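You operate a simulated robot arm through the tools that you are given. There is no shell and no other tool.

Carry out the task below with a simulated two-armed robot. There is one attempt and no reset: what you move stays moved.

JOB
Clamp the studded block and run the black nut down its stud.
Fine: leave the block clamped in the vice and the nut at the bottom.

Only the result counts: the job must be done as asked and must still hold three seconds after the hand-in. Knocking over, shifting, dropping, spilling or breaking anything else fails it.

ROBOT AND FRAMES
Two 7-joint arms with fingered hands on one trunk that stands fixed in place. Base frame: the origin is at the foot of the trunk, x ahead of it, y to its left, z up; the work surface is at about z = 860. Units: mm, rad, N and s.
The left shoulder is at [60, 126, 1180], the right one opposite. With the tool pointing down near the work surface each hand reaches from about 380 to 720 mm from the base axis, measured 20 degrees to its own side. Payload 2.5 kg a hand.
Tool frame (each hand has its own): the origin (TCP) lies between the finger pads and is the grasp point; the fingertips stand 30 mm ahead of it; z points along the fingers, y is the line along which they close. The gripper opens to 104 mm; its body begins 35 mm behind the TCP. The gripper is a hand of 5 fingers: y runs from the thumb to the fingers, the wrist lies at [-15, -104, -178] in the tool frame, and closing takes about 1.5 s.
Orientation is that of the tool frame in the base frame, as a unit quaternion [x, y, z, w]. With the fingers straight down and the wrist toward the robot, the tool's x, y and z point along [0, 1, 0], [1, 0, 0] and [0, 0, -1] of the base frame.

CONTROLS
- The arms move only by the tool move_arm. It takes "left_commands", "right_commands" or both (then of equal length, played together; a hand with none holds still); each is text: rows parted by semicolons, each of 7 numbers parted by spaces: the turn, a rotation vector about the tool's x, y, z in units of 5 degrees (1.0 is 5 degrees), then the shift along the tool's x, y, z in units of 20 mm (1.0 is 20 mm), then the gripper command, from -1 (fully open) to 1 (shut), values between in proportion. In form: wx wy wz tx ty tz jaw; .... A call has 1 to 20 rows; each row shifts and turns the commanded pose from where the row before left it, along the tool's axes as they then stand. A call with a number of a shift or a turn outside -1 to 1 is refused whole. A row lasts 0.2 s, in which the tool goes at most 50 mm and 0.15 rad; a call with a longer step from one row to the next is refused whole, and so is a gripper value outside its range. Where a pose cannot be reached the arm comes as near as it can. A force on the tool above 90 N (or 10 N above the force at the start of the call, whichever is more), or a blocked arm, ends the call early, and 0.2 s more pass. Each finger travels about 153 mm/s and halts on what it meets, pressing with about 25 N; the grip force reading is that of the motor and also rises with nothing between the fingers. The clock runs only during rows and for 0.2 s after the last one: add rows that do not move to give the fingers time. It gives the time, the measured TCP pose, the force on the tool (base axes), the opening and the grip force at its end, in the units of the frame above (readings bear some noise), with the torque about the TCP (base axes, N m) and any sound that the robot's microphone picked up.
- Cameras (640 x 400 px; columns grow to the right, rows downward): "scene" is now at [120.3, 20.6, 1386]; the picture's right is [0.07, -1.00, 0.00], its down [-0.64, -0.04, -0.76] and it looks along [0.76, 0.05, -0.65] (base axes); focal length 214 px, centre (320, 200). "left" rides on the left gripper at [-80, -78, -141] in its tool frame; the picture's right is [-0.78, -0.30, 0.56], its down [0.53, -0.78, 0.33] and it looks along [0.33, 0.56, 0.76] (tool axes); focal length 247 px, centre (320, 200). "right" rides on the right gripper at [80, -78, -141] in its tool frame; the picture's right is [-0.78, 0.30, -0.56], its down [-0.54, -0.78, 0.33] and it looks along [-0.33, 0.56, 0.76] (tool axes); focal length 247 px, centre (320, 200). There is no depth. A picture from a camera that has moved, and an enlarged one, comes with that camera's place and axes in the base frame and with its lens. The place of the scene camera against the robot may be out by one fixed shift of up to 18 mm in any direction.
- camera(camera): a new picture of that camera. No time passes.
- slide_trunk(by): slides the trunk up (or, below 0, down) by that many mm; the arms and the scene camera ride with it, the base frame stays. It gives what a move gives, with no picture.
- hand_shape(shape, hand): the hand has 5 fingers and takes this shape, open, in about a second: jaw (thumb against the fingers, like two jaws); tri (thumb and two fingers); tip (a fingertip pinch); poke (one finger out to press); point (the index stretched); flat (the hand flat); cup (the hand cupped); fist (a fist). The gripper value then closes the fingers along that shape, each until it touches; the sizes above hold for jaw. It gives what a move gives, with no picture.
- head_to(pan, tilt): turns the head with the scene camera to pan (to the left, within 1.501 rad either way) and tilt (down, from -0.506 to 1.204), counted from straight ahead of the robot. It gives what a move gives.
- enlarge(camera, box): a new picture of the part [left, top, right, bottom] of that camera's present view, enlarged. No time passes.
- finish_job(): hands the job in; it is judged then, once.

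Places have to be worked out from the pictures, the camera data and where the tool is seen. Open the grippers and draw the arms clear of the work before you hand the job in, unless the task says otherwise.

The tools are called after "Request:" as name(argument=value, ...) on one line, values as JSON. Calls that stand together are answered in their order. move_arm: Moves the arms, as the interface text tells. Its arguments: {"type":"object","properties":{"left_commands":{"type":"string"},"right_commands":{"type":"string"}},"required":[]} The other tools are called the same way: slide_trunk (by) moves the trunk up or down; hand_shape (shape, hand) gives the hand a shape; head_to (pan, tilt) turns the head that bears the scene camera; camera (camera) takes a picture; enlarge (camera, box) takes an enlarged picture of a part of a camera's view; finish_job () hands the job in.

At the start:

```text
clock: 0.0
left_ee_pos: [526.3, 79.8, 1157.6]
left_tool_rot: [0.707, 0.707, 0.0, -0.001]
left_wrist_force: [1.2, 0.0, 0.9]
left_wrist_torque: [0.0, 0.01, -0.02]
left_gripper_width: 103.7
left_grasp_force: 0.1
left_shape: jaw
right_ee_pos: [425.7, -212.4, 1131.3]
right_tool_rot: [0.707, 0.708, -0.001, 0.0]
right_wrist_force: [-0.2, -0.6, 0.8]
right_wrist_torque: [0.0, 0.01, 0.0]
right_gripper_width: 103.7
right_grasp_force: 0.1
right_shape: jaw
trunk travel left (down, up): [-575.0, 365.0]
head pan, tilt (commanded): [0.07, 0.702]
```

scene: 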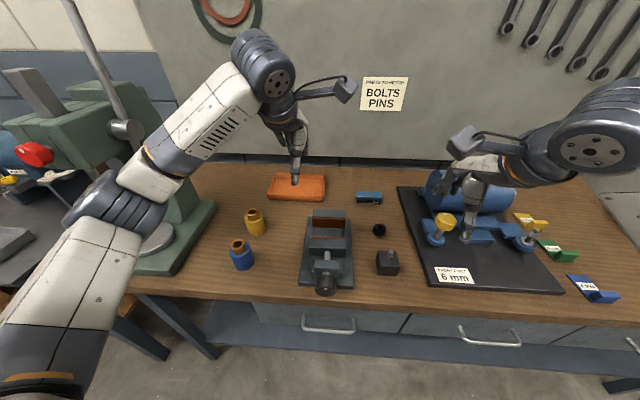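
right: 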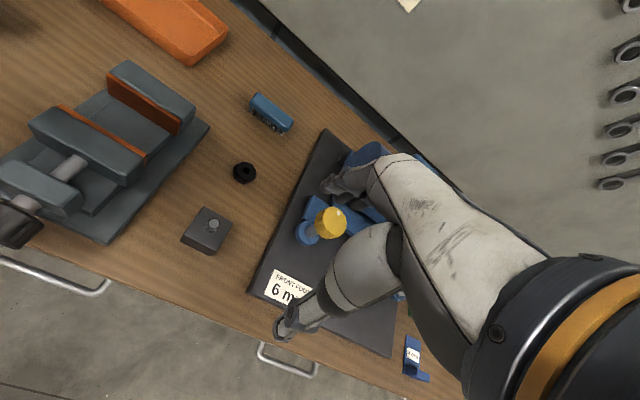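
left: 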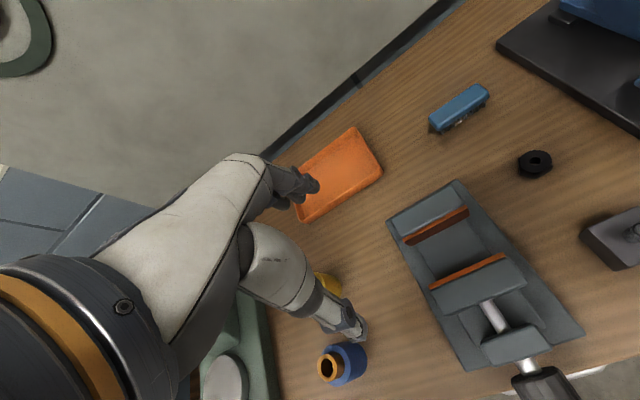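

I start by looking closely at the vice, the studded block and the black nut in enlarged pictures.

Request:
enlarge(camera="scene", box=[280, 180, 440, 300])

Request:
enlarge(camera="right", box=[0, 40, 280, 260])

Request:
enlarge(camera="left", box=[370, 120, 640, 400])

```text
3.33 times, centred on (360, 240) of scene
camera zoom: at [120.3, 20.6, 1386.0], right [0.07, -1.0, 0.0], down [-0.64, -0.04, -0.76], along [0.76, 0.05, -0.65], focal length 715 px, centre (187, 67)
```

zoom: 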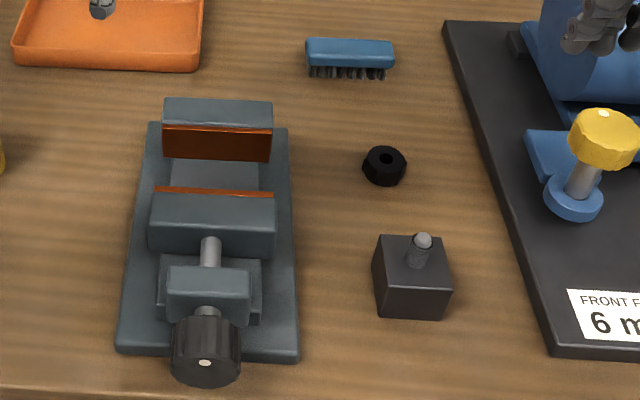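

```text
1.82 times, centred on (140, 150) of right
camera zoom: at [347.8, -130.2, 1273.0], right [0.3, -0.78, 0.56], down [-0.78, -0.54, -0.33], along [0.56, -0.33, -0.76], focal length 449 px, centre (647, 291)
```

zoom: 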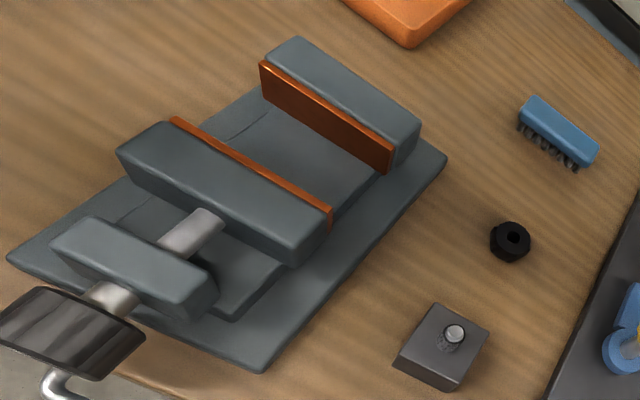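

```text
1.43 times, centred on (505, 260) of left
camera zoom: at [448.9, -0.3, 1297.5], right [-0.3, -0.78, -0.56], down [-0.78, 0.53, -0.33], along [0.56, 0.33, -0.76], focal length 353 px, centre (56, 114)
```

zoom: 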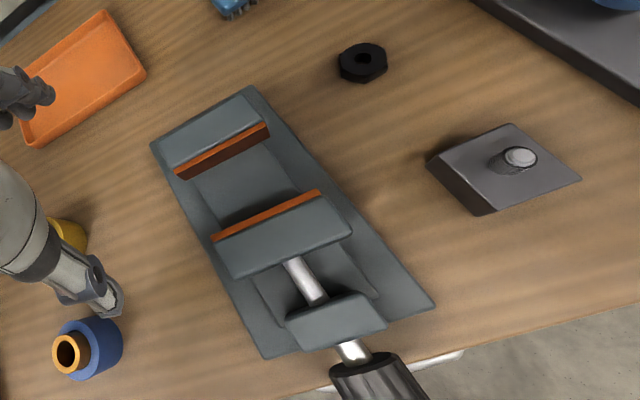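

The vice has a knurled knob facing the robot, and the block with its stud stands to the right of it with the nut behind. I take tighter zooms to measure block, nut, jaw gap and knob.

Request:
enlarge(camera="right", box=[160, 150, 272, 260])

Request:
enlarge(camera="left", box=[500, 130, 640, 280])

Request:
enlarge(camera="left", box=[380, 170, 600, 400])

Request:
enlarge(camera="right", box=[0, 50, 220, 250])

Request:
enlarge(camera="scene", box=[290, 200, 410, 300])

```text
3.64 times, centred on (216, 205) of right
camera zoom: at [347.8, -130.2, 1273.0], right [0.3, -0.78, 0.56], down [-0.78, -0.54, -0.33], along [0.56, -0.33, -0.76], focal length 898 px, centre (698, 182)
```

zoom: 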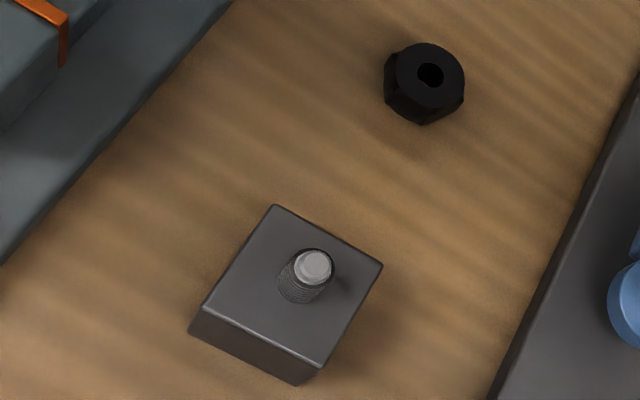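

```text
2.67 times, centred on (570, 205) of left
camera zoom: at [448.9, -0.3, 1297.5], right [-0.3, -0.78, -0.56], down [-0.78, 0.53, -0.33], along [0.56, 0.33, -0.76], focal length 659 px, centre (-347, 187)
```

zoom: 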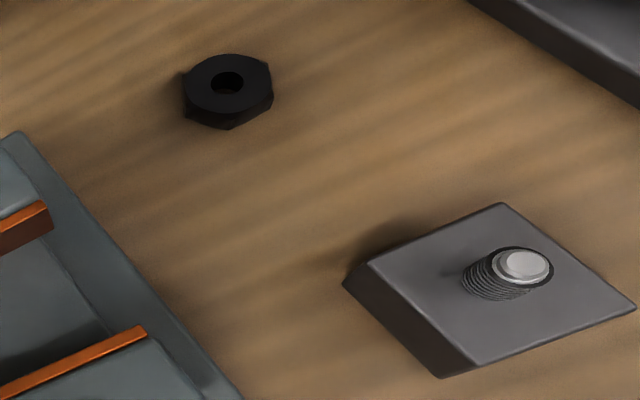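

```text
1.74 times, centred on (490, 285) of left
camera zoom: at [448.9, -0.3, 1297.5], right [-0.3, -0.78, -0.56], down [-0.78, 0.53, -0.33], along [0.56, 0.33, -0.76], focal length 430 px, centre (24, 52)
```

zoom: 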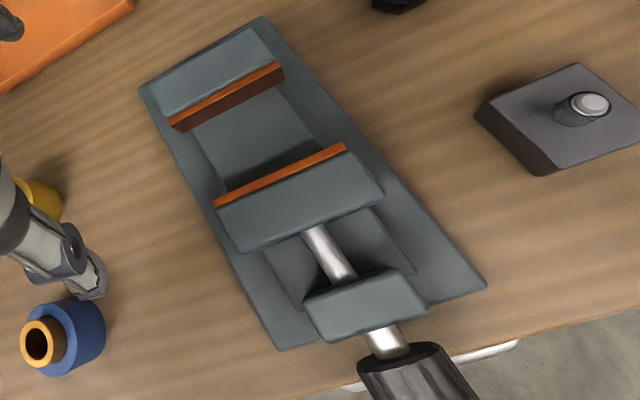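

```text
2.00 times, centred on (110, 150) of right
camera zoom: at [347.8, -130.2, 1273.0], right [0.3, -0.78, 0.56], down [-0.78, -0.54, -0.33], along [0.56, -0.33, -0.76], focal length 494 px, centre (740, 300)
```

zoom: 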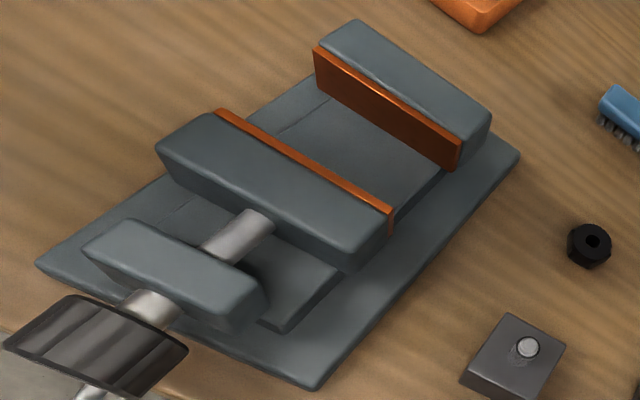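

```text
4.00 times, centred on (350, 250) of scene
camera zoom: at [120.3, 20.6, 1386.0], right [0.07, -1.0, 0.0], down [-0.64, -0.04, -0.76], along [0.76, 0.05, -0.65], focal length 858 px, centre (200, 0)
```

zoom: 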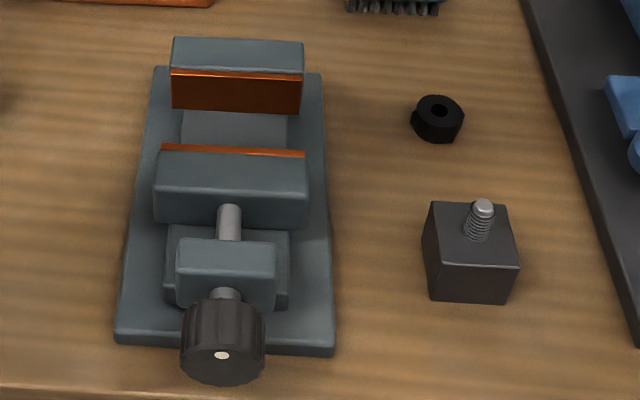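

From both wrist cameras I work out: block about 48×48×41 mm centred at (466, -148), stud top z≈932, nut at about (595, -148) and 20 mm high, jaw faces at x≈497 and 561 around y≈10, screw axis near z≈928. I bring the right hand above the stud, staying high, to check these estimates.

Request:
move_arm(right_commands="0 0 0 0.4565 0.288 0.864 -1; 0 0 0 0.4565 0.288 0.864 -1; 0 0 0 0.4565 0.288 0.864 -1; 0 0 0 0.4565 0.288 0.864 -1; 0 0 0 0.4565 0.288 0.864 -1; 0 0 0 0.4565 0.288 0.864 -1; 0 0 0 0.4565 0.288 0.864 -1")

Request:
camera(camera="right")

Request:
camera(camera="scene")

Request:
camera(camera="left")

```text
clock: 1.6
left_ee_pos: [525.4, 78.6, 1156.8]
left_tool_rot: [0.707, 0.707, 0.0, 0.001]
left_wrist_force: [0.7, -0.2, 0.6]
left_wrist_torque: [0.04, 0.01, 0.0]
left_gripper_width: 103.8
left_grasp_force: 0.1
left_shape: jaw
right_ee_pos: [465.9, -147.8, 1010.4]
right_tool_rot: [0.707, 0.707, 0.0, 0.0]
right_wrist_force: [0.0, 0.3, -0.2]
right_wrist_torque: [0.01, 0.01, -0.02]
right_gripper_width: 103.7
right_grasp_force: 0.1
right_shape: jaw
trunk travel left (down, up): [-575.0, 365.0]
head pan, tilt (commanded): [0.07, 0.702]
```

```text
taken
camera right: at [388.8, -66.1, 1151.7], right [0.3, -0.78, 0.56], down [-0.78, -0.53, -0.33], along [0.56, -0.33, -0.76], focal length 247 px, centre (320, 200)
```

right: 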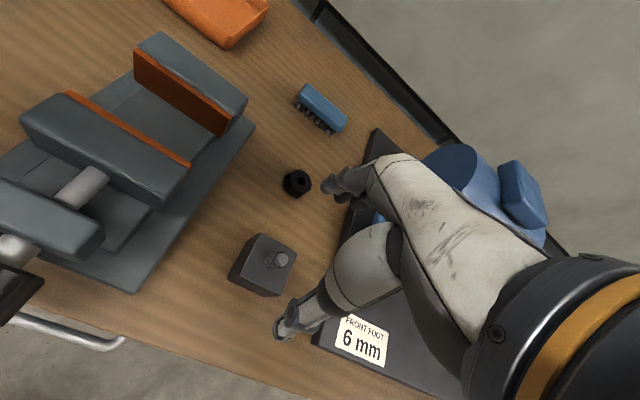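

```text
taken
camera scene: at [120.4, 20.6, 1386.0], right [0.07, -1.0, 0.0], down [-0.64, -0.04, -0.76], along [0.76, 0.05, -0.65], focal length 214 px, centre (320, 200)
```

scene: 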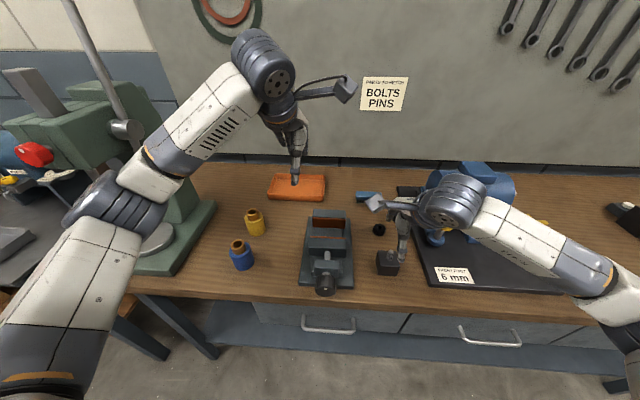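

```text
taken
camera left: at [449.0, -0.3, 1297.4], right [-0.3, -0.78, -0.56], down [-0.78, 0.53, -0.33], along [0.56, 0.33, -0.76], focal length 247 px, centre (320, 200)
```

left: 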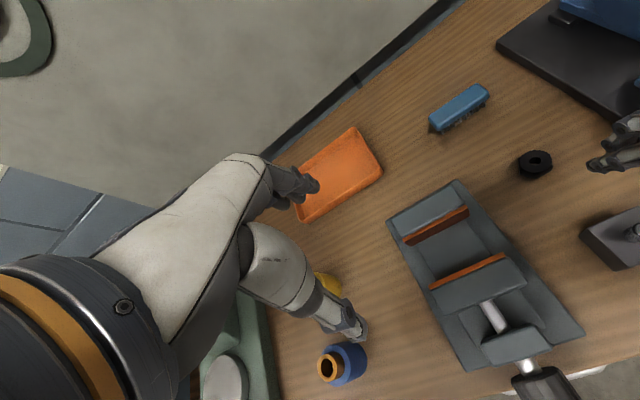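

The stud appears where predicted, so the estimate holds. I switch the right hand to the three-finger shape and look at how it stands over the stud.

Request:
hand_shape(hand="right", shape="tri")

Request:
enlarge(camera="scene", box=[340, 170, 460, 290])

Request:
enlarge(camera="right", box=[200, 140, 440, 360])

```text
clock: 2.5
left_ee_pos: [526.2, 78.8, 1156.9]
left_tool_rot: [0.707, 0.707, 0.001, 0.0]
left_wrist_force: [-0.2, -0.6, -0.2]
left_wrist_torque: [-0.03, 0.0, 0.01]
left_gripper_width: 103.5
left_grasp_force: 0.1
left_shape: jaw
right_ee_pos: [465.5, -149.7, 1011.1]
right_tool_rot: [0.707, 0.707, 0.0, -0.001]
right_wrist_force: [-0.5, 0.7, -0.8]
right_wrist_torque: [0.02, 0.01, 0.01]
right_gripper_width: 103.7
right_grasp_force: 0.1
right_shape: tri
trunk travel left (down, up): [-575.0, 365.0]
head pan, tilt (commanded): [0.07, 0.702]
```

```text
3.33 times, centred on (400, 230) of scene
camera zoom: at [120.3, 20.6, 1386.0], right [0.07, -1.0, 0.0], down [-0.64, -0.04, -0.76], along [0.76, 0.05, -0.65], focal length 715 px, centre (53, 100)
```

zoom: 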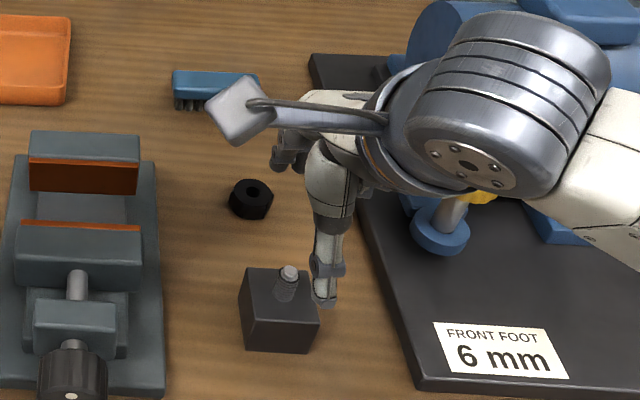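

```text
1.82 times, centred on (320, 250) of right
camera zoom: at [388.6, -66.4, 1152.2], right [0.3, -0.78, 0.56], down [-0.78, -0.54, -0.33], along [0.56, -0.33, -0.76], focal length 449 px, centre (320, 109)
```

zoom: 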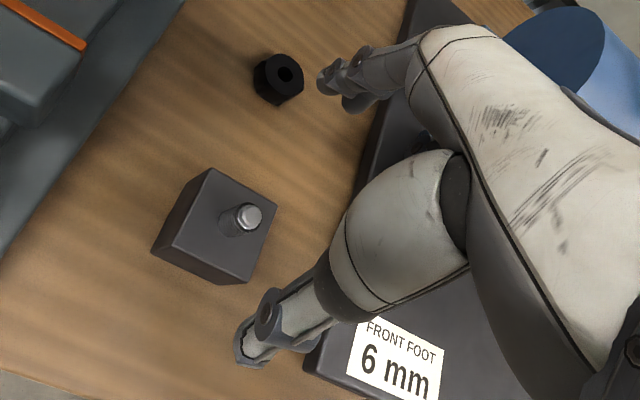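

The hand in tri shape straddles the stud along x. I lower it so the fingertips end a little above the block top, half close, and check the centring.

Request:
move_arm(right_commands="0 0 0 0 0 0.82 -1; 0 0 0 0 0 0.82 -1; 0 0 0 0 0 0.82 -1; 0 0 0 0 0 0.82 -0.6; 0 0 0 0 0 0 -0.2; 0 0 0 0 0 0 0.1; 0 0 0 0 0 0 0.3; 0 0 0 0 0 0 0.3; 0 0 0 0 0 0 0.3")

Request:
enlarge(camera="right", box=[200, 140, 440, 360])

Request:
enlarge(camera="scene", box=[340, 190, 440, 290])

Request:
enlarge(camera="left", box=[520, 100, 640, 280])

```text
clock: 4.5
left_ee_pos: [526.4, 79.5, 1158.3]
left_tool_rot: [0.707, 0.707, 0.0, -0.001]
left_wrist_force: [0.0, 0.7, 0.3]
left_wrist_torque: [0.01, -0.01, 0.02]
left_gripper_width: 103.5
left_grasp_force: 0.0
left_shape: jaw
right_ee_pos: [465.7, -149.9, 946.1]
right_tool_rot: [0.707, 0.707, -0.001, 0.0]
right_wrist_force: [0.3, 0.1, -0.5]
right_wrist_torque: [0.02, 0.01, 0.03]
right_gripper_width: 36.8
right_grasp_force: 0.0
right_shape: tri
trunk travel left (down, up): [-575.0, 365.0]
head pan, tilt (commanded): [0.07, 0.702]
```

```text
1.82 times, centred on (320, 250) of right
camera zoom: at [388.3, -67.6, 1087.3], right [0.3, -0.78, 0.56], down [-0.78, -0.54, -0.33], along [0.56, -0.33, -0.76], focal length 449 px, centre (320, 109)
```

zoom: 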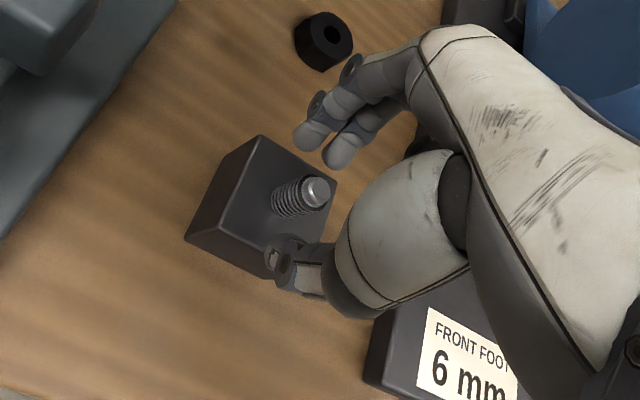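

```text
4.00 times, centred on (390, 240) of scene
camera zoom: at [120.3, 20.6, 1386.0], right [0.07, -1.0, 0.0], down [-0.64, -0.04, -0.76], along [0.76, 0.05, -0.65], focal length 858 px, centre (40, 40)
```

zoom: 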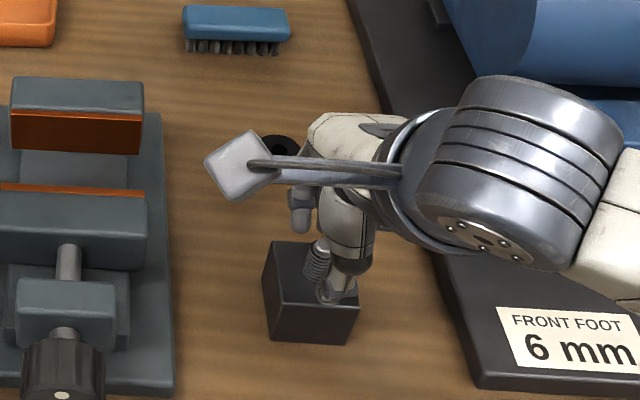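

```text
2.22 times, centred on (580, 190) of left
camera zoom: at [448.9, -0.3, 1297.5], right [-0.3, -0.78, -0.56], down [-0.78, 0.53, -0.33], along [0.56, 0.33, -0.76], focal length 549 px, centre (-258, 222)
```

zoom: 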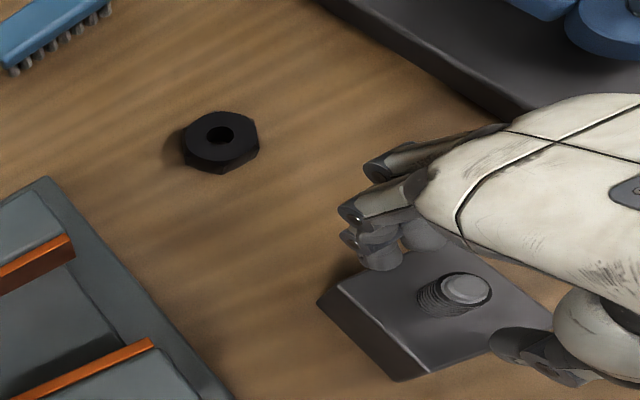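

The thumb and the two fingers straddle the stud with the stud on the pinch line. I close the grip fully.

Request:
move_arm(right_commands="0 0 0 0 0 0 0.5; 0 0 0 0 0 0 0.7; 0 0 0 0 0 0 0.9; 0 0 0 0 0 0 1; 0 0 0 0 0 0 1; 0 0 0 0 0 0 1; 0 0 0 0 0 0 1")

Request:
enlarge(camera="right", box=[200, 140, 440, 360])

Request:
enlarge(camera="scene", box=[340, 190, 440, 290])

```text
clock: 6.1
left_ee_pos: [524.6, 79.4, 1156.5]
left_tool_rot: [0.707, 0.707, 0.0, 0.0]
left_wrist_force: [0.5, -0.1, -0.3]
left_wrist_torque: [-0.01, -0.03, 0.03]
left_gripper_width: 103.5
left_grasp_force: 0.0
left_shape: jaw
right_ee_pos: [464.0, -149.4, 946.1]
right_tool_rot: [0.707, 0.707, 0.0, 0.0]
right_wrist_force: [-2.9, 0.5, -0.7]
right_wrist_torque: [0.03, 0.04, -0.03]
right_gripper_width: 4.8
right_grasp_force: 25.2
right_shape: tri
trunk travel left (down, up): [-575.0, 365.0]
head pan, tilt (commanded): [0.07, 0.702]
```

```text
1.82 times, centred on (320, 250) of right
camera zoom: at [387.9, -67.4, 1087.2], right [0.3, -0.78, 0.56], down [-0.78, -0.54, -0.33], along [0.56, -0.33, -0.76], focal length 449 px, centre (320, 109)
```

zoom: 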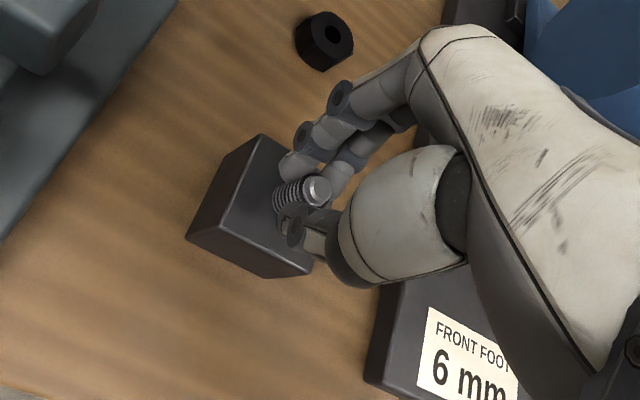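

```text
4.00 times, centred on (390, 240) of scene
camera zoom: at [120.0, 20.7, 1386.0], right [0.07, -1.0, 0.0], down [-0.64, -0.04, -0.76], along [0.76, 0.05, -0.65], focal length 858 px, centre (40, 40)
```

zoom: 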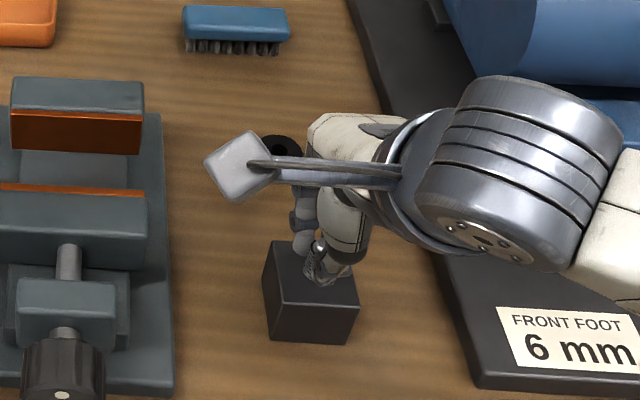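

The stud is gripped at 25 N. I lift 20 mm first to see whether the block comes along.

Request:
move_arm(right_commands="0 0 0 0 0 -0.5 1; 0 0 0 0 0 -0.5 1; 0 0 0 0 0 0 1; 0 0 0 0 0 0 1")

Request:
enlarge(camera="right", box=[200, 140, 440, 360])

Request:
enlarge(camera="scene", box=[340, 190, 440, 290])

```text
clock: 7.1
left_ee_pos: [525.3, 79.4, 1157.5]
left_tool_rot: [0.707, 0.707, 0.0, -0.001]
left_wrist_force: [-0.5, -0.5, -0.7]
left_wrist_torque: [0.01, -0.02, 0.0]
left_gripper_width: 103.5
left_grasp_force: 0.0
left_shape: jaw
right_ee_pos: [465.9, -149.8, 965.2]
right_tool_rot: [0.707, 0.707, -0.001, -0.001]
right_wrist_force: [0.0, -0.1, -9.2]
right_wrist_torque: [0.03, -0.01, 0.0]
right_gripper_width: 4.5
right_grasp_force: 24.8
right_shape: tri
trunk travel left (down, up): [-575.0, 365.0]
head pan, tilt (commanded): [0.07, 0.702]
```

```text
1.82 times, centred on (320, 250) of right
camera zoom: at [388.8, -67.0, 1106.1], right [0.3, -0.78, 0.56], down [-0.78, -0.54, -0.33], along [0.55, -0.33, -0.76], focal length 449 px, centre (320, 109)
```

zoom: 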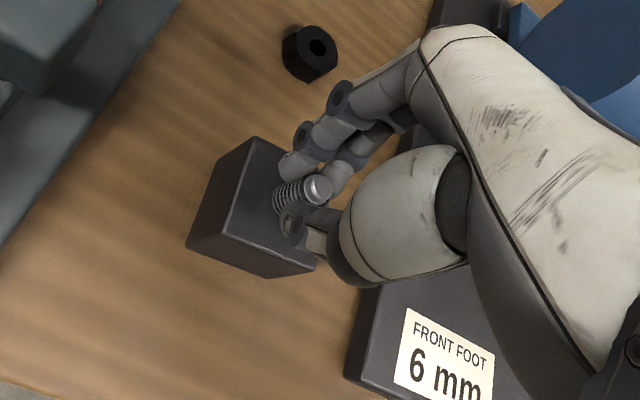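

```text
4.00 times, centred on (390, 240) of scene
camera zoom: at [121.1, 20.3, 1385.9], right [0.07, -1.0, 0.0], down [-0.64, -0.04, -0.76], along [0.76, 0.05, -0.65], focal length 858 px, centre (40, 40)
```

zoom: 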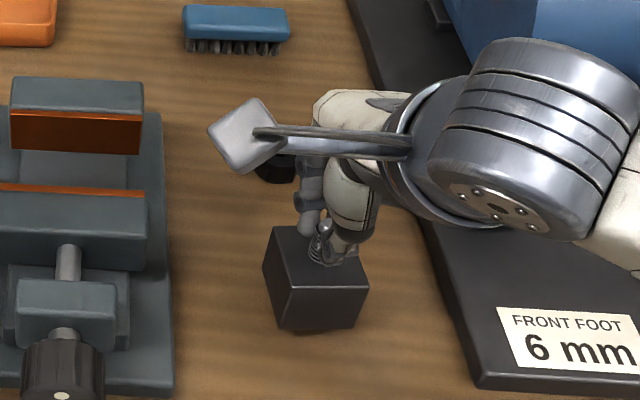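

The block hangs steadily (about 9 N). I lift it clear of the jaw tops while moving the left hand back, left and up, out of the right hand's way.

Request:
move_arm(left_commands="0 0 0 0.786 -0.686 -0.664 -1; 0 0 0 0.786 -0.686 -0.664 -1; 0 0 0 0.786 -0.686 -0.664 -1; 0 0 0 0.786 -0.686 -0.664 -1; 0 0 0 0.786 -0.686 -0.664 -1; 0 0 0 0.786 -0.686 -0.664 -1; 0 0 0 0.786 -0.686 -0.664 -1", right_commands="0 0 0 0 0 -0.7 1; 0 0 0 0 0 -0.7 1; 0 0 0 0 0 -0.7 1; 0 0 0 0 0 -0.7 1; 0 0 0 0 0 -0.7 1; 0 0 0 0 0 -0.7 1; 0 0 0 0 0 -0.7 1")

Request:
camera(camera="scene")

Request:
camera(camera="right")

Request:
camera(camera="left")

```text
clock: 8.7
left_ee_pos: [430.1, 189.9, 1251.3]
left_tool_rot: [0.707, 0.707, -0.001, 0.0]
left_wrist_force: [0.0, -0.1, -0.2]
left_wrist_torque: [-0.03, 0.03, 0.0]
left_gripper_width: 103.7
left_grasp_force: 0.0
left_shape: jaw
right_ee_pos: [463.6, -149.0, 1063.4]
right_tool_rot: [0.706, 0.708, 0.0, -0.001]
right_wrist_force: [-0.2, -1.1, -9.4]
right_wrist_torque: [-0.02, 0.01, 0.02]
right_gripper_width: 4.3
right_grasp_force: 25.3
right_shape: tri
trunk travel left (down, up): [-575.0, 365.0]
head pan, tilt (commanded): [0.07, 0.702]
```

```text
taken
camera scene: at [120.6, 20.5, 1385.9], right [0.07, -1.0, 0.0], down [-0.64, -0.04, -0.76], along [0.76, 0.05, -0.65], focal length 214 px, centre (320, 200)
```

scene: 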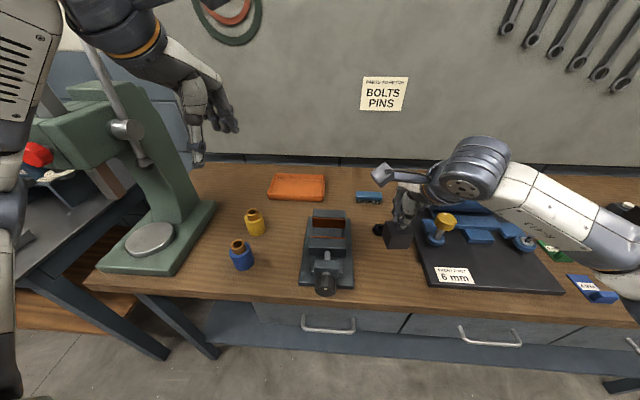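

```text
taken
camera right: at [386.9, -65.9, 1205.4], right [0.3, -0.78, 0.56], down [-0.78, -0.54, -0.33], along [0.56, -0.33, -0.76], focal length 247 px, centre (320, 200)
```

right: 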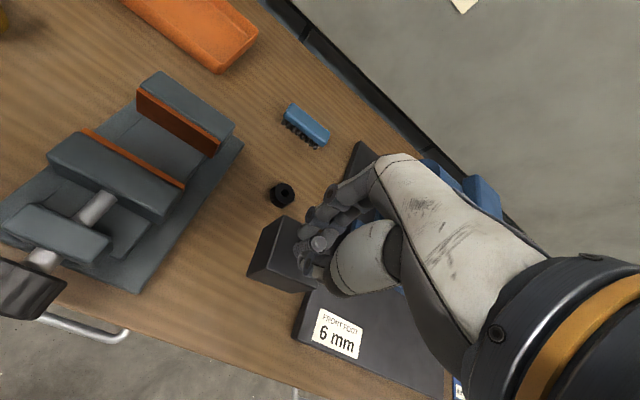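

```text
taken
camera left: at [352.5, 109.1, 1391.5], right [-0.3, -0.78, -0.56], down [-0.78, 0.54, -0.33], along [0.56, 0.33, -0.76], focal length 247 px, centre (320, 200)
```

left: 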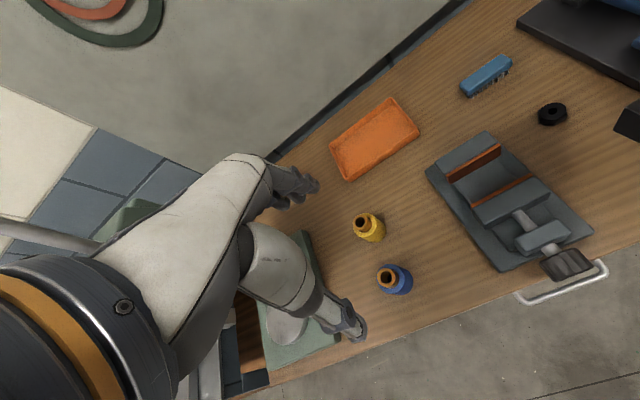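

The left camera now sees the entire vice with its knob, so I zoom there to fix the vice's position before moving the block over it.

Request:
enlarge(camera="left", box=[420, 120, 620, 290])

Request:
enlarge(camera="right", box=[0, 60, 250, 320])

Request:
enlarge(camera="scene", box=[290, 195, 430, 300])

```text
2.35 times, centred on (520, 205) of left
camera zoom: at [352.5, 109.1, 1391.5], right [-0.3, -0.78, -0.56], down [-0.78, 0.54, -0.33], along [0.56, 0.33, -0.76], focal length 581 px, centre (-151, 188)
```

zoom: 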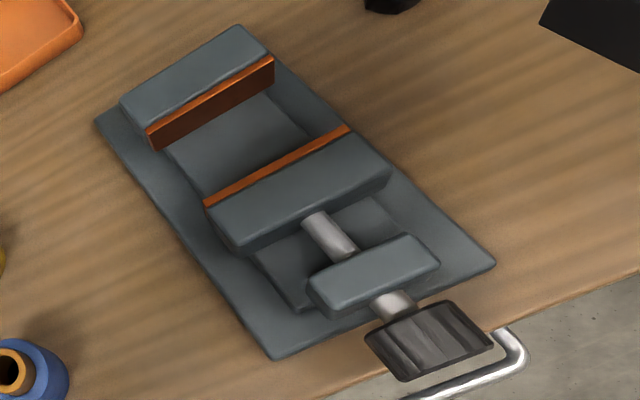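

```text
1.54 times, centred on (125, 190) of right
camera zoom: at [386.9, -65.9, 1205.4], right [0.3, -0.78, 0.56], down [-0.78, -0.54, -0.33], along [0.56, -0.33, -0.76], focal length 380 px, centre (620, 215)
```

zoom: 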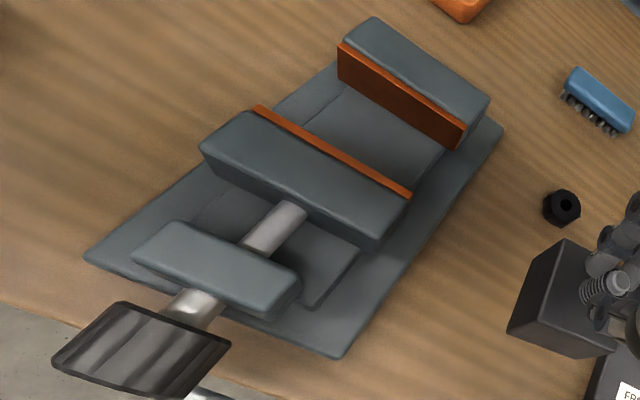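

```text
3.81 times, centred on (360, 248) of scene
camera zoom: at [120.6, 20.5, 1385.9], right [0.07, -1.0, 0.0], down [-0.64, -0.04, -0.76], along [0.76, 0.05, -0.65], focal length 817 px, centre (168, 19)
```

zoom: 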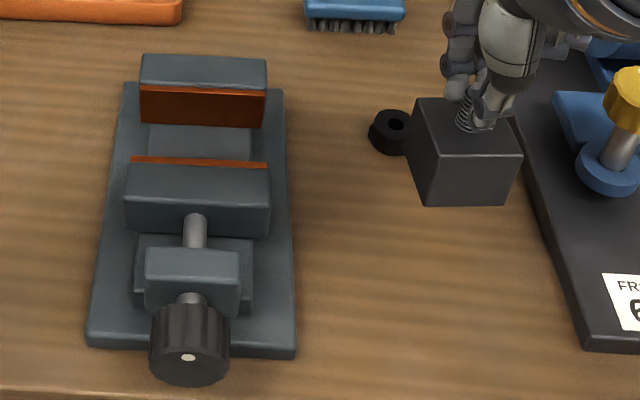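

Averaged over views: vice centre line y≈11, jaw faces x≈497 and 561, jaw tops z≈949, knob centre near (371, 11.5, 930) with about 50 mm diameter. I now carry the block over the gap, staying about 25 mm above the jaws.

Request:
move_arm(right_commands="0 0 0 0.88 0.355 0 1; 0 0 0 0.88 0.355 0 1; 0 0 0 0.88 0.355 0 1; 0 0 0 0.88 0.355 0 1; 0 0 0 0.88 0.355 0 1; 0 0 0 0.88 0.355 0 1; 0 0 0 0.88 0.355 0 1; 0 0 0 0.88 0.355 0 1; 0 0 0 0.88 0.355 0 1; 0 0 0 0 0 0 1")

Request:
camera(camera="right")

Request:
enlarge(camera="scene", box=[280, 165, 420, 300])

Request:
enlarge(camera="left", box=[420, 90, 640, 290])

```text
clock: 10.9
left_ee_pos: [428.1, 189.2, 1250.9]
left_tool_rot: [0.707, 0.707, 0.0, 0.0]
left_wrist_force: [0.0, -0.5, -0.2]
left_wrist_torque: [0.0, 0.02, 0.01]
left_gripper_width: 103.6
left_grasp_force: 0.0
left_shape: jaw
right_ee_pos: [530.9, 11.4, 1062.3]
right_tool_rot: [0.708, 0.707, -0.001, -0.001]
right_wrist_force: [0.2, 0.2, -10.1]
right_wrist_torque: [-0.01, -0.01, 0.0]
right_gripper_width: 4.3
right_grasp_force: 25.0
right_shape: tri
trunk travel left (down, up): [-575.0, 365.0]
head pan, tilt (commanded): [0.07, 0.702]
```

```text
taken
camera right: at [452.8, 92.6, 1203.4], right [0.3, -0.78, 0.56], down [-0.78, -0.53, -0.33], along [0.55, -0.33, -0.76], focal length 247 px, centre (320, 200)
```

right: 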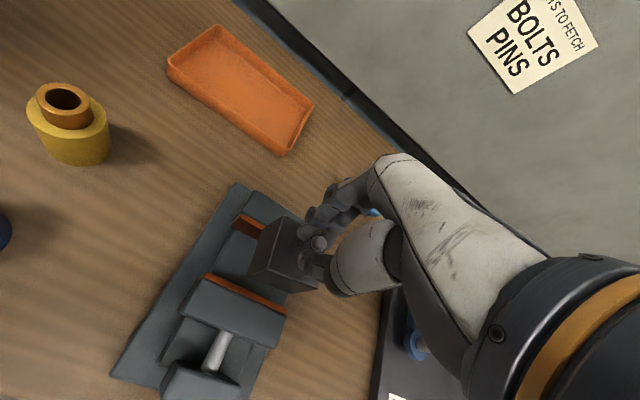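

```text
2.96 times, centred on (350, 232) of scene
camera zoom: at [121.1, 20.4, 1385.9], right [0.07, -1.0, 0.0], down [-0.64, -0.04, -0.76], along [0.76, 0.05, -0.65], focal length 636 px, centre (231, 104)
```

zoom: 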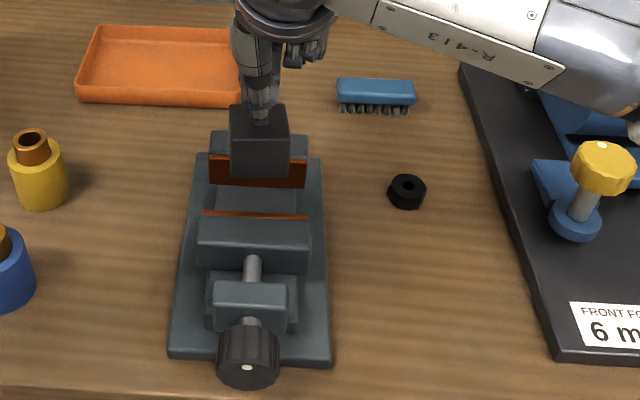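

```text
2.00 times, centred on (530, 190) of left
camera zoom: at [353.4, 109.0, 1391.5], right [-0.3, -0.78, -0.56], down [-0.78, 0.53, -0.33], along [0.56, 0.33, -0.76], focal length 494 px, centre (-100, 220)
```

zoom: 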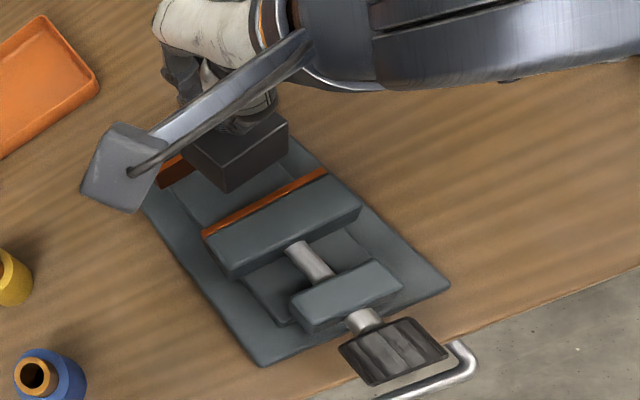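

The block hangs over the gap, roughly aligned. I zoom in on the right camera to check clearances before lowering.

Request:
enlarge(camera="right", box=[150, 180, 360, 340])

Request:
enlarge(camera="scene", box=[315, 195, 365, 250])

Request:
enlarge(camera="left", box=[480, 130, 580, 220])

```text
2.50 times, centred on (255, 260) of right
camera zoom: at [452.8, 92.6, 1203.4], right [0.3, -0.78, 0.56], down [-0.78, -0.53, -0.33], along [0.55, -0.33, -0.76], focal length 617 px, centre (482, 50)
```

zoom: 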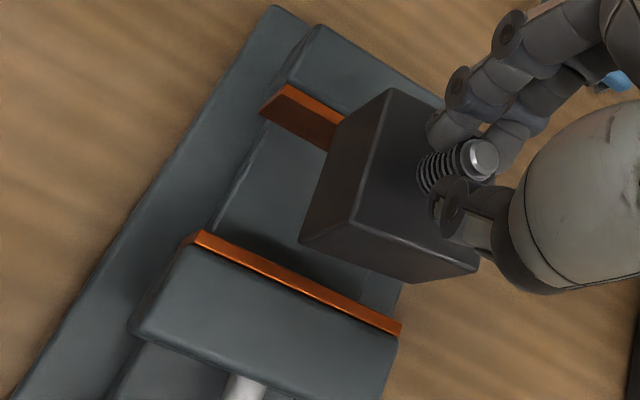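

```text
7.27 times, centred on (340, 222) of scene
camera zoom: at [121.1, 20.4, 1385.9], right [0.07, -1.0, 0.0], down [-0.64, -0.04, -0.76], along [0.76, 0.05, -0.65], focal length 1560 px, centre (174, 36)
```

zoom: 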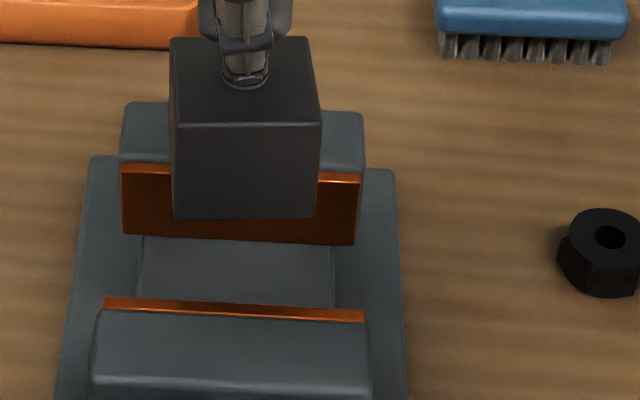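

```text
4.44 times, centred on (530, 175) of left
camera zoom: at [353.4, 109.0, 1391.5], right [-0.3, -0.78, -0.56], down [-0.78, 0.53, -0.33], along [0.56, 0.33, -0.76], focal length 1098 px, centre (-613, 311)
```

zoom: 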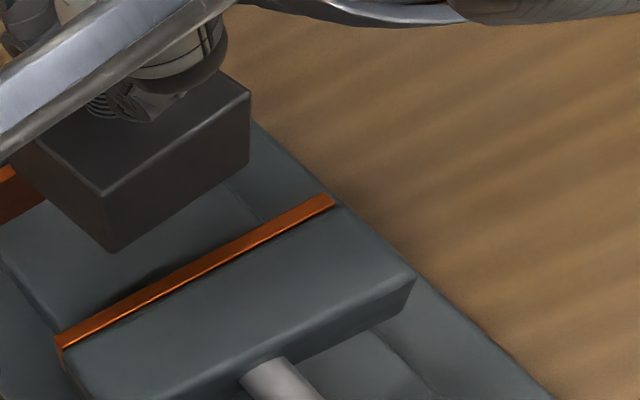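

The block is yawed about 6° counter-clockwise relative to the jaws. I turn the hand 6° clockwise to square it, shift 2 mm toward the middle, and check again.

Request:
move_arm(right_commands="0 0 0.6 0 -0.05 0 1; 0 0 0.6 0 -0.05 0 1; 0 0 0 0 0 0 1; 0 0 0 0 0 0 1")

Request:
enlarge(camera="right", box=[150, 180, 360, 340])

Request:
enlarge(camera="scene", box=[315, 195, 365, 250])

Request:
enlarge(camera="left", box=[480, 130, 580, 220])

```text
clock: 11.9
left_ee_pos: [428.8, 188.1, 1252.0]
left_tool_rot: [0.707, 0.707, 0.0, -0.001]
left_wrist_force: [-0.4, 0.1, -0.7]
left_wrist_torque: [0.01, 0.01, 0.03]
left_gripper_width: 103.6
left_grasp_force: 0.1
left_shape: jaw
right_ee_pos: [526.9, 9.3, 1061.9]
right_tool_rot: [0.743, 0.669, -0.001, -0.001]
right_wrist_force: [-0.8, 0.0, -9.6]
right_wrist_torque: [0.03, 0.01, -0.02]
right_gripper_width: 4.1
right_grasp_force: 24.9
right_shape: tri
trunk travel left (down, up): [-575.0, 365.0]
head pan, tilt (commanded): [0.07, 0.702]
```

```text
2.50 times, centred on (255, 260) of right
camera zoom: at [459.4, 99.5, 1203.3], right [0.21, -0.8, 0.56], down [-0.83, -0.45, -0.33], along [0.52, -0.39, -0.76], focal length 617 px, centre (482, 50)
```

zoom: 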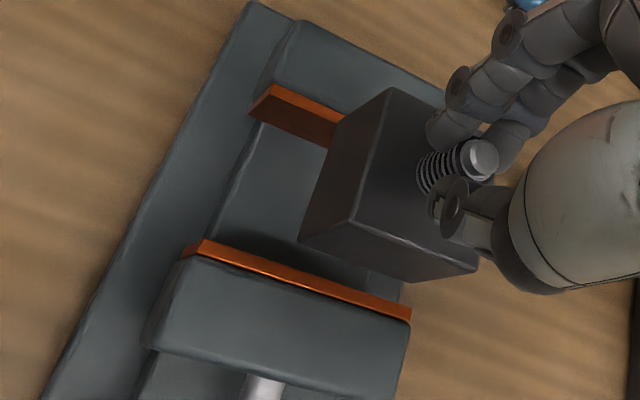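

```text
7.27 times, centred on (340, 222) of scene
camera zoom: at [121.2, 20.6, 1385.9], right [0.07, -1.0, 0.0], down [-0.64, -0.04, -0.76], along [0.76, 0.05, -0.65], focal length 1560 px, centre (174, 36)
```

zoom: 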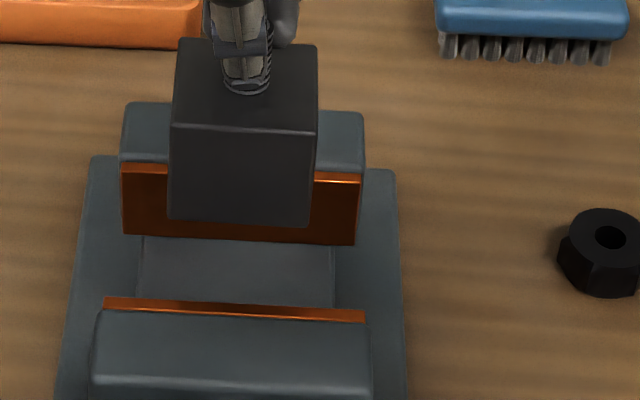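

```text
4.44 times, centred on (530, 175) of left
camera zoom: at [353.4, 109.1, 1391.4], right [-0.3, -0.78, -0.56], down [-0.78, 0.53, -0.33], along [0.56, 0.33, -0.76], focal length 1098 px, centre (-613, 311)
```

zoom: 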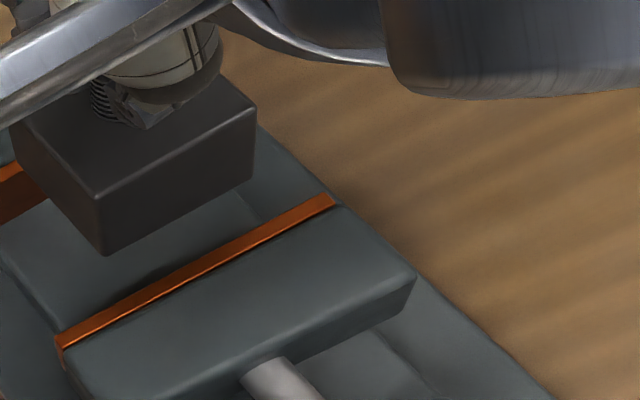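

The block is now square to the jaws. I lower it 50 mm so its lower part enters the gap.

Request:
move_arm(right_commands="0 0 0 0 0 0.5 1; 0 0 0 0 0 0.5 1; 0 0 0 0 0 0.5 1; 0 0 0 0 0 0.5 1; 0 0 0 0 0 0.5 1; 0 0 0 0 0 0 1")

Request:
enlarge(camera="right", box=[150, 180, 360, 340])

Request:
enlarge(camera="scene", box=[315, 195, 365, 250])

Request:
enlarge(camera="left", box=[450, 120, 580, 240])

```text
clock: 13.3
left_ee_pos: [429.6, 189.6, 1251.0]
left_tool_rot: [0.707, 0.707, 0.0, 0.001]
left_wrist_force: [0.6, -0.2, -0.3]
left_wrist_torque: [0.01, 0.03, -0.02]
left_gripper_width: 103.8
left_grasp_force: 0.0
left_shape: jaw
right_ee_pos: [527.9, 10.2, 1012.7]
right_tool_rot: [0.743, 0.669, -0.001, 0.0]
right_wrist_force: [-0.4, -0.3, -9.7]
right_wrist_torque: [0.03, -0.02, -0.01]
right_gripper_width: 4.0
right_grasp_force: 24.6
right_shape: tri
trunk travel left (down, up): [-575.0, 365.0]
head pan, tilt (commanded): [0.07, 0.702]
```

```text
2.50 times, centred on (255, 260) of right
camera zoom: at [460.8, 99.5, 1153.9], right [0.21, -0.8, 0.56], down [-0.83, -0.45, -0.33], along [0.52, -0.39, -0.76], focal length 617 px, centre (482, 50)
```

zoom: 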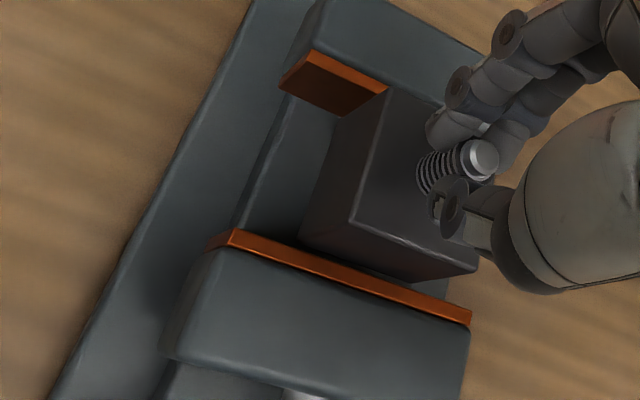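

```text
7.27 times, centred on (340, 222) of scene
camera zoom: at [121.1, 20.6, 1385.9], right [0.07, -1.0, 0.0], down [-0.64, -0.04, -0.76], along [0.76, 0.05, -0.65], focal length 1560 px, centre (174, 36)
```

zoom: 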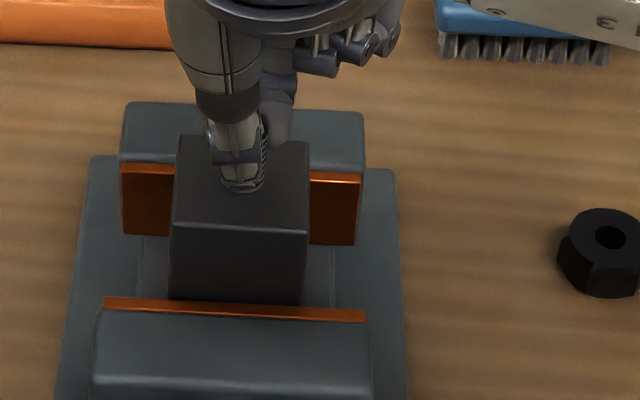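

```text
3.33 times, centred on (515, 180) of left
camera zoom: at [353.3, 109.1, 1391.4], right [-0.3, -0.78, -0.56], down [-0.78, 0.53, -0.33], along [0.56, 0.33, -0.76], focal length 823 px, centre (-330, 267)
```

zoom: 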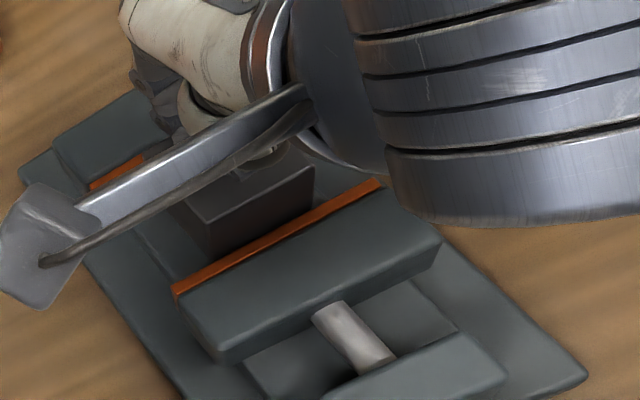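

The block hangs freely inside the gap. I lower another 12 mm in small steps and watch the weight reading.

Request:
move_arm(right_commands="0 0 0 0 0 0.15 1; 0 0 0 0 0 0.15 1; 0 0 0 0 0 0.15 1; 0 0 0 0 0 0.15 1; 0 0 0 0 0 0 1")

Request:
enlarge(camera="scene", box=[315, 195, 365, 250])

```text
clock: 14.5
left_ee_pos: [429.0, 188.6, 1252.2]
left_tool_rot: [0.707, 0.707, 0.0, 0.0]
left_wrist_force: [0.8, -0.2, 0.1]
left_wrist_torque: [-0.02, 0.02, 0.0]
left_gripper_width: 103.8
left_grasp_force: 0.0
left_shape: jaw
right_ee_pos: [526.9, 9.4, 1001.1]
right_tool_rot: [0.743, 0.669, 0.0, 0.0]
right_wrist_force: [-0.6, 0.4, -9.0]
right_wrist_torque: [0.02, 0.03, -0.02]
right_gripper_width: 4.3
right_grasp_force: 24.7
right_shape: tri
trunk travel left (down, up): [-575.0, 365.0]
head pan, tilt (commanded): [0.07, 0.702]
```

```text
7.27 times, centred on (340, 222) of scene
camera zoom: at [121.2, 20.6, 1385.9], right [0.07, -1.0, 0.0], down [-0.64, -0.04, -0.76], along [0.76, 0.05, -0.65], focal length 1560 px, centre (174, 36)
```

zoom: 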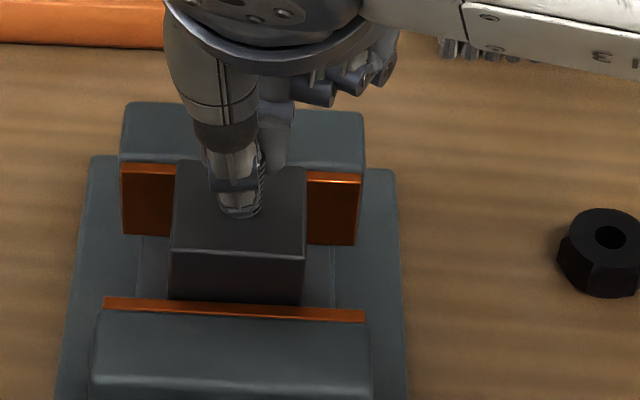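

Weight is still carried by the hand, so the bed has not been met. I lower in 2 mm steps further.

Request:
move_arm(right_commands="0 0 0 0 0 0.1 1; 0 0 0 0 0 0.1 1; 0 0 0 0 0 0 1")

```text
clock: 15.3
left_ee_pos: [429.8, 189.2, 1251.7]
left_tool_rot: [0.707, 0.707, 0.0, -0.001]
left_wrist_force: [-0.7, 0.3, -0.1]
left_wrist_torque: [0.01, 0.04, 0.02]
left_gripper_width: 103.6
left_grasp_force: 0.0
left_shape: jaw
right_ee_pos: [527.8, 10.3, 997.4]
right_tool_rot: [0.743, 0.669, 0.0, 0.0]
right_wrist_force: [0.2, 0.0, -9.3]
right_wrist_torque: [0.0, -0.02, -0.03]
right_gripper_width: 4.1
right_grasp_force: 24.9
right_shape: tri
trunk travel left (down, up): [-575.0, 365.0]
head pan, tilt (commanded): [0.07, 0.702]
```

Still 9 N hanging at TCP z≈997; I go on 4 mm more.

Request:
move_arm(right_commands="0 0 0 0 0 0.1 1; 0 0 0 0 0 0.1 1; 0 0 0 0 0 0 1")

```text
clock: 16.1
left_ee_pos: [430.3, 188.8, 1251.0]
left_tool_rot: [0.707, 0.707, -0.001, 0.0]
left_wrist_force: [0.1, 0.2, 1.0]
left_wrist_torque: [0.0, 0.01, 0.01]
left_gripper_width: 103.6
left_grasp_force: 0.1
left_shape: jaw
right_ee_pos: [526.8, 9.3, 992.3]
right_tool_rot: [0.743, 0.669, -0.002, -0.001]
right_wrist_force: [0.9, 0.1, -9.4]
right_wrist_torque: [-0.01, 0.03, 0.0]
right_gripper_width: 4.3
right_grasp_force: 24.6
right_shape: tri
trunk travel left (down, up): [-575.0, 365.0]
head pan, tilt (commanded): [0.07, 0.702]
```

No contact yet (block bottom at about z=906). I look again before going lower.

Request:
enlarge(camera="scene", box=[315, 195, 365, 250])

Request:
enlarge(camera="right", box=[150, 180, 360, 340])

```text
7.27 times, centred on (340, 222) of scene
camera zoom: at [121.2, 20.6, 1385.9], right [0.07, -1.0, 0.0], down [-0.64, -0.04, -0.76], along [0.76, 0.05, -0.65], focal length 1560 px, centre (174, 36)
```

zoom: 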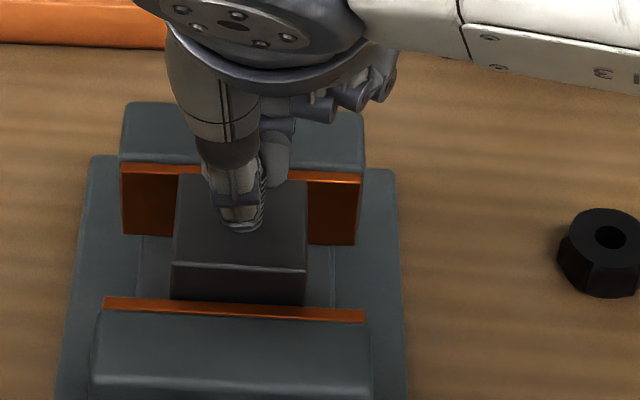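

```text
2.50 times, centred on (255, 260) of right
camera zoom: at [459.5, 99.3, 1134.3], right [0.21, -0.8, 0.56], down [-0.83, -0.45, -0.33], along [0.52, -0.39, -0.76], focal length 617 px, centre (482, 50)
```

zoom: 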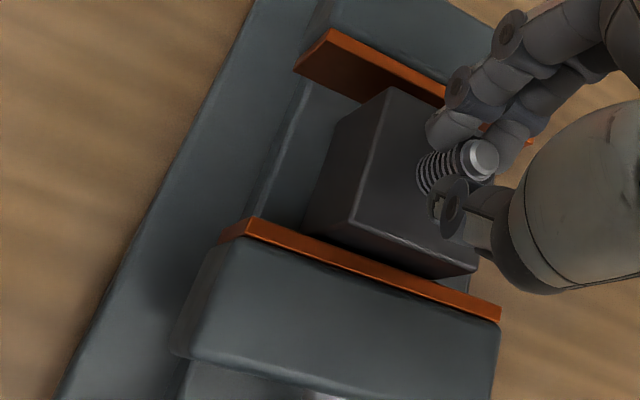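

There's still room below. I continue in 2 mm steps.

Request:
move_arm(right_commands="0 0 0 0 0 0.1 1; 0 0 0 0 0 0.1 1; 0 0 0 0 0 0 1")

```text
clock: 16.9
left_ee_pos: [429.5, 188.7, 1250.8]
left_tool_rot: [0.707, 0.707, 0.0, 0.0]
left_wrist_force: [0.5, 0.9, -0.2]
left_wrist_torque: [0.0, -0.02, -0.03]
left_gripper_width: 103.8
left_grasp_force: 0.0
left_shape: jaw
right_ee_pos: [528.0, 10.7, 987.1]
right_tool_rot: [0.742, 0.67, 0.0, 0.0]
right_wrist_force: [-0.6, 0.9, -7.8]
right_wrist_torque: [0.01, -0.01, 0.0]
right_gripper_width: 4.1
right_grasp_force: 24.9
right_shape: tri
trunk travel left (down, up): [-575.0, 365.0]
head pan, tilt (commanded): [0.07, 0.702]
```

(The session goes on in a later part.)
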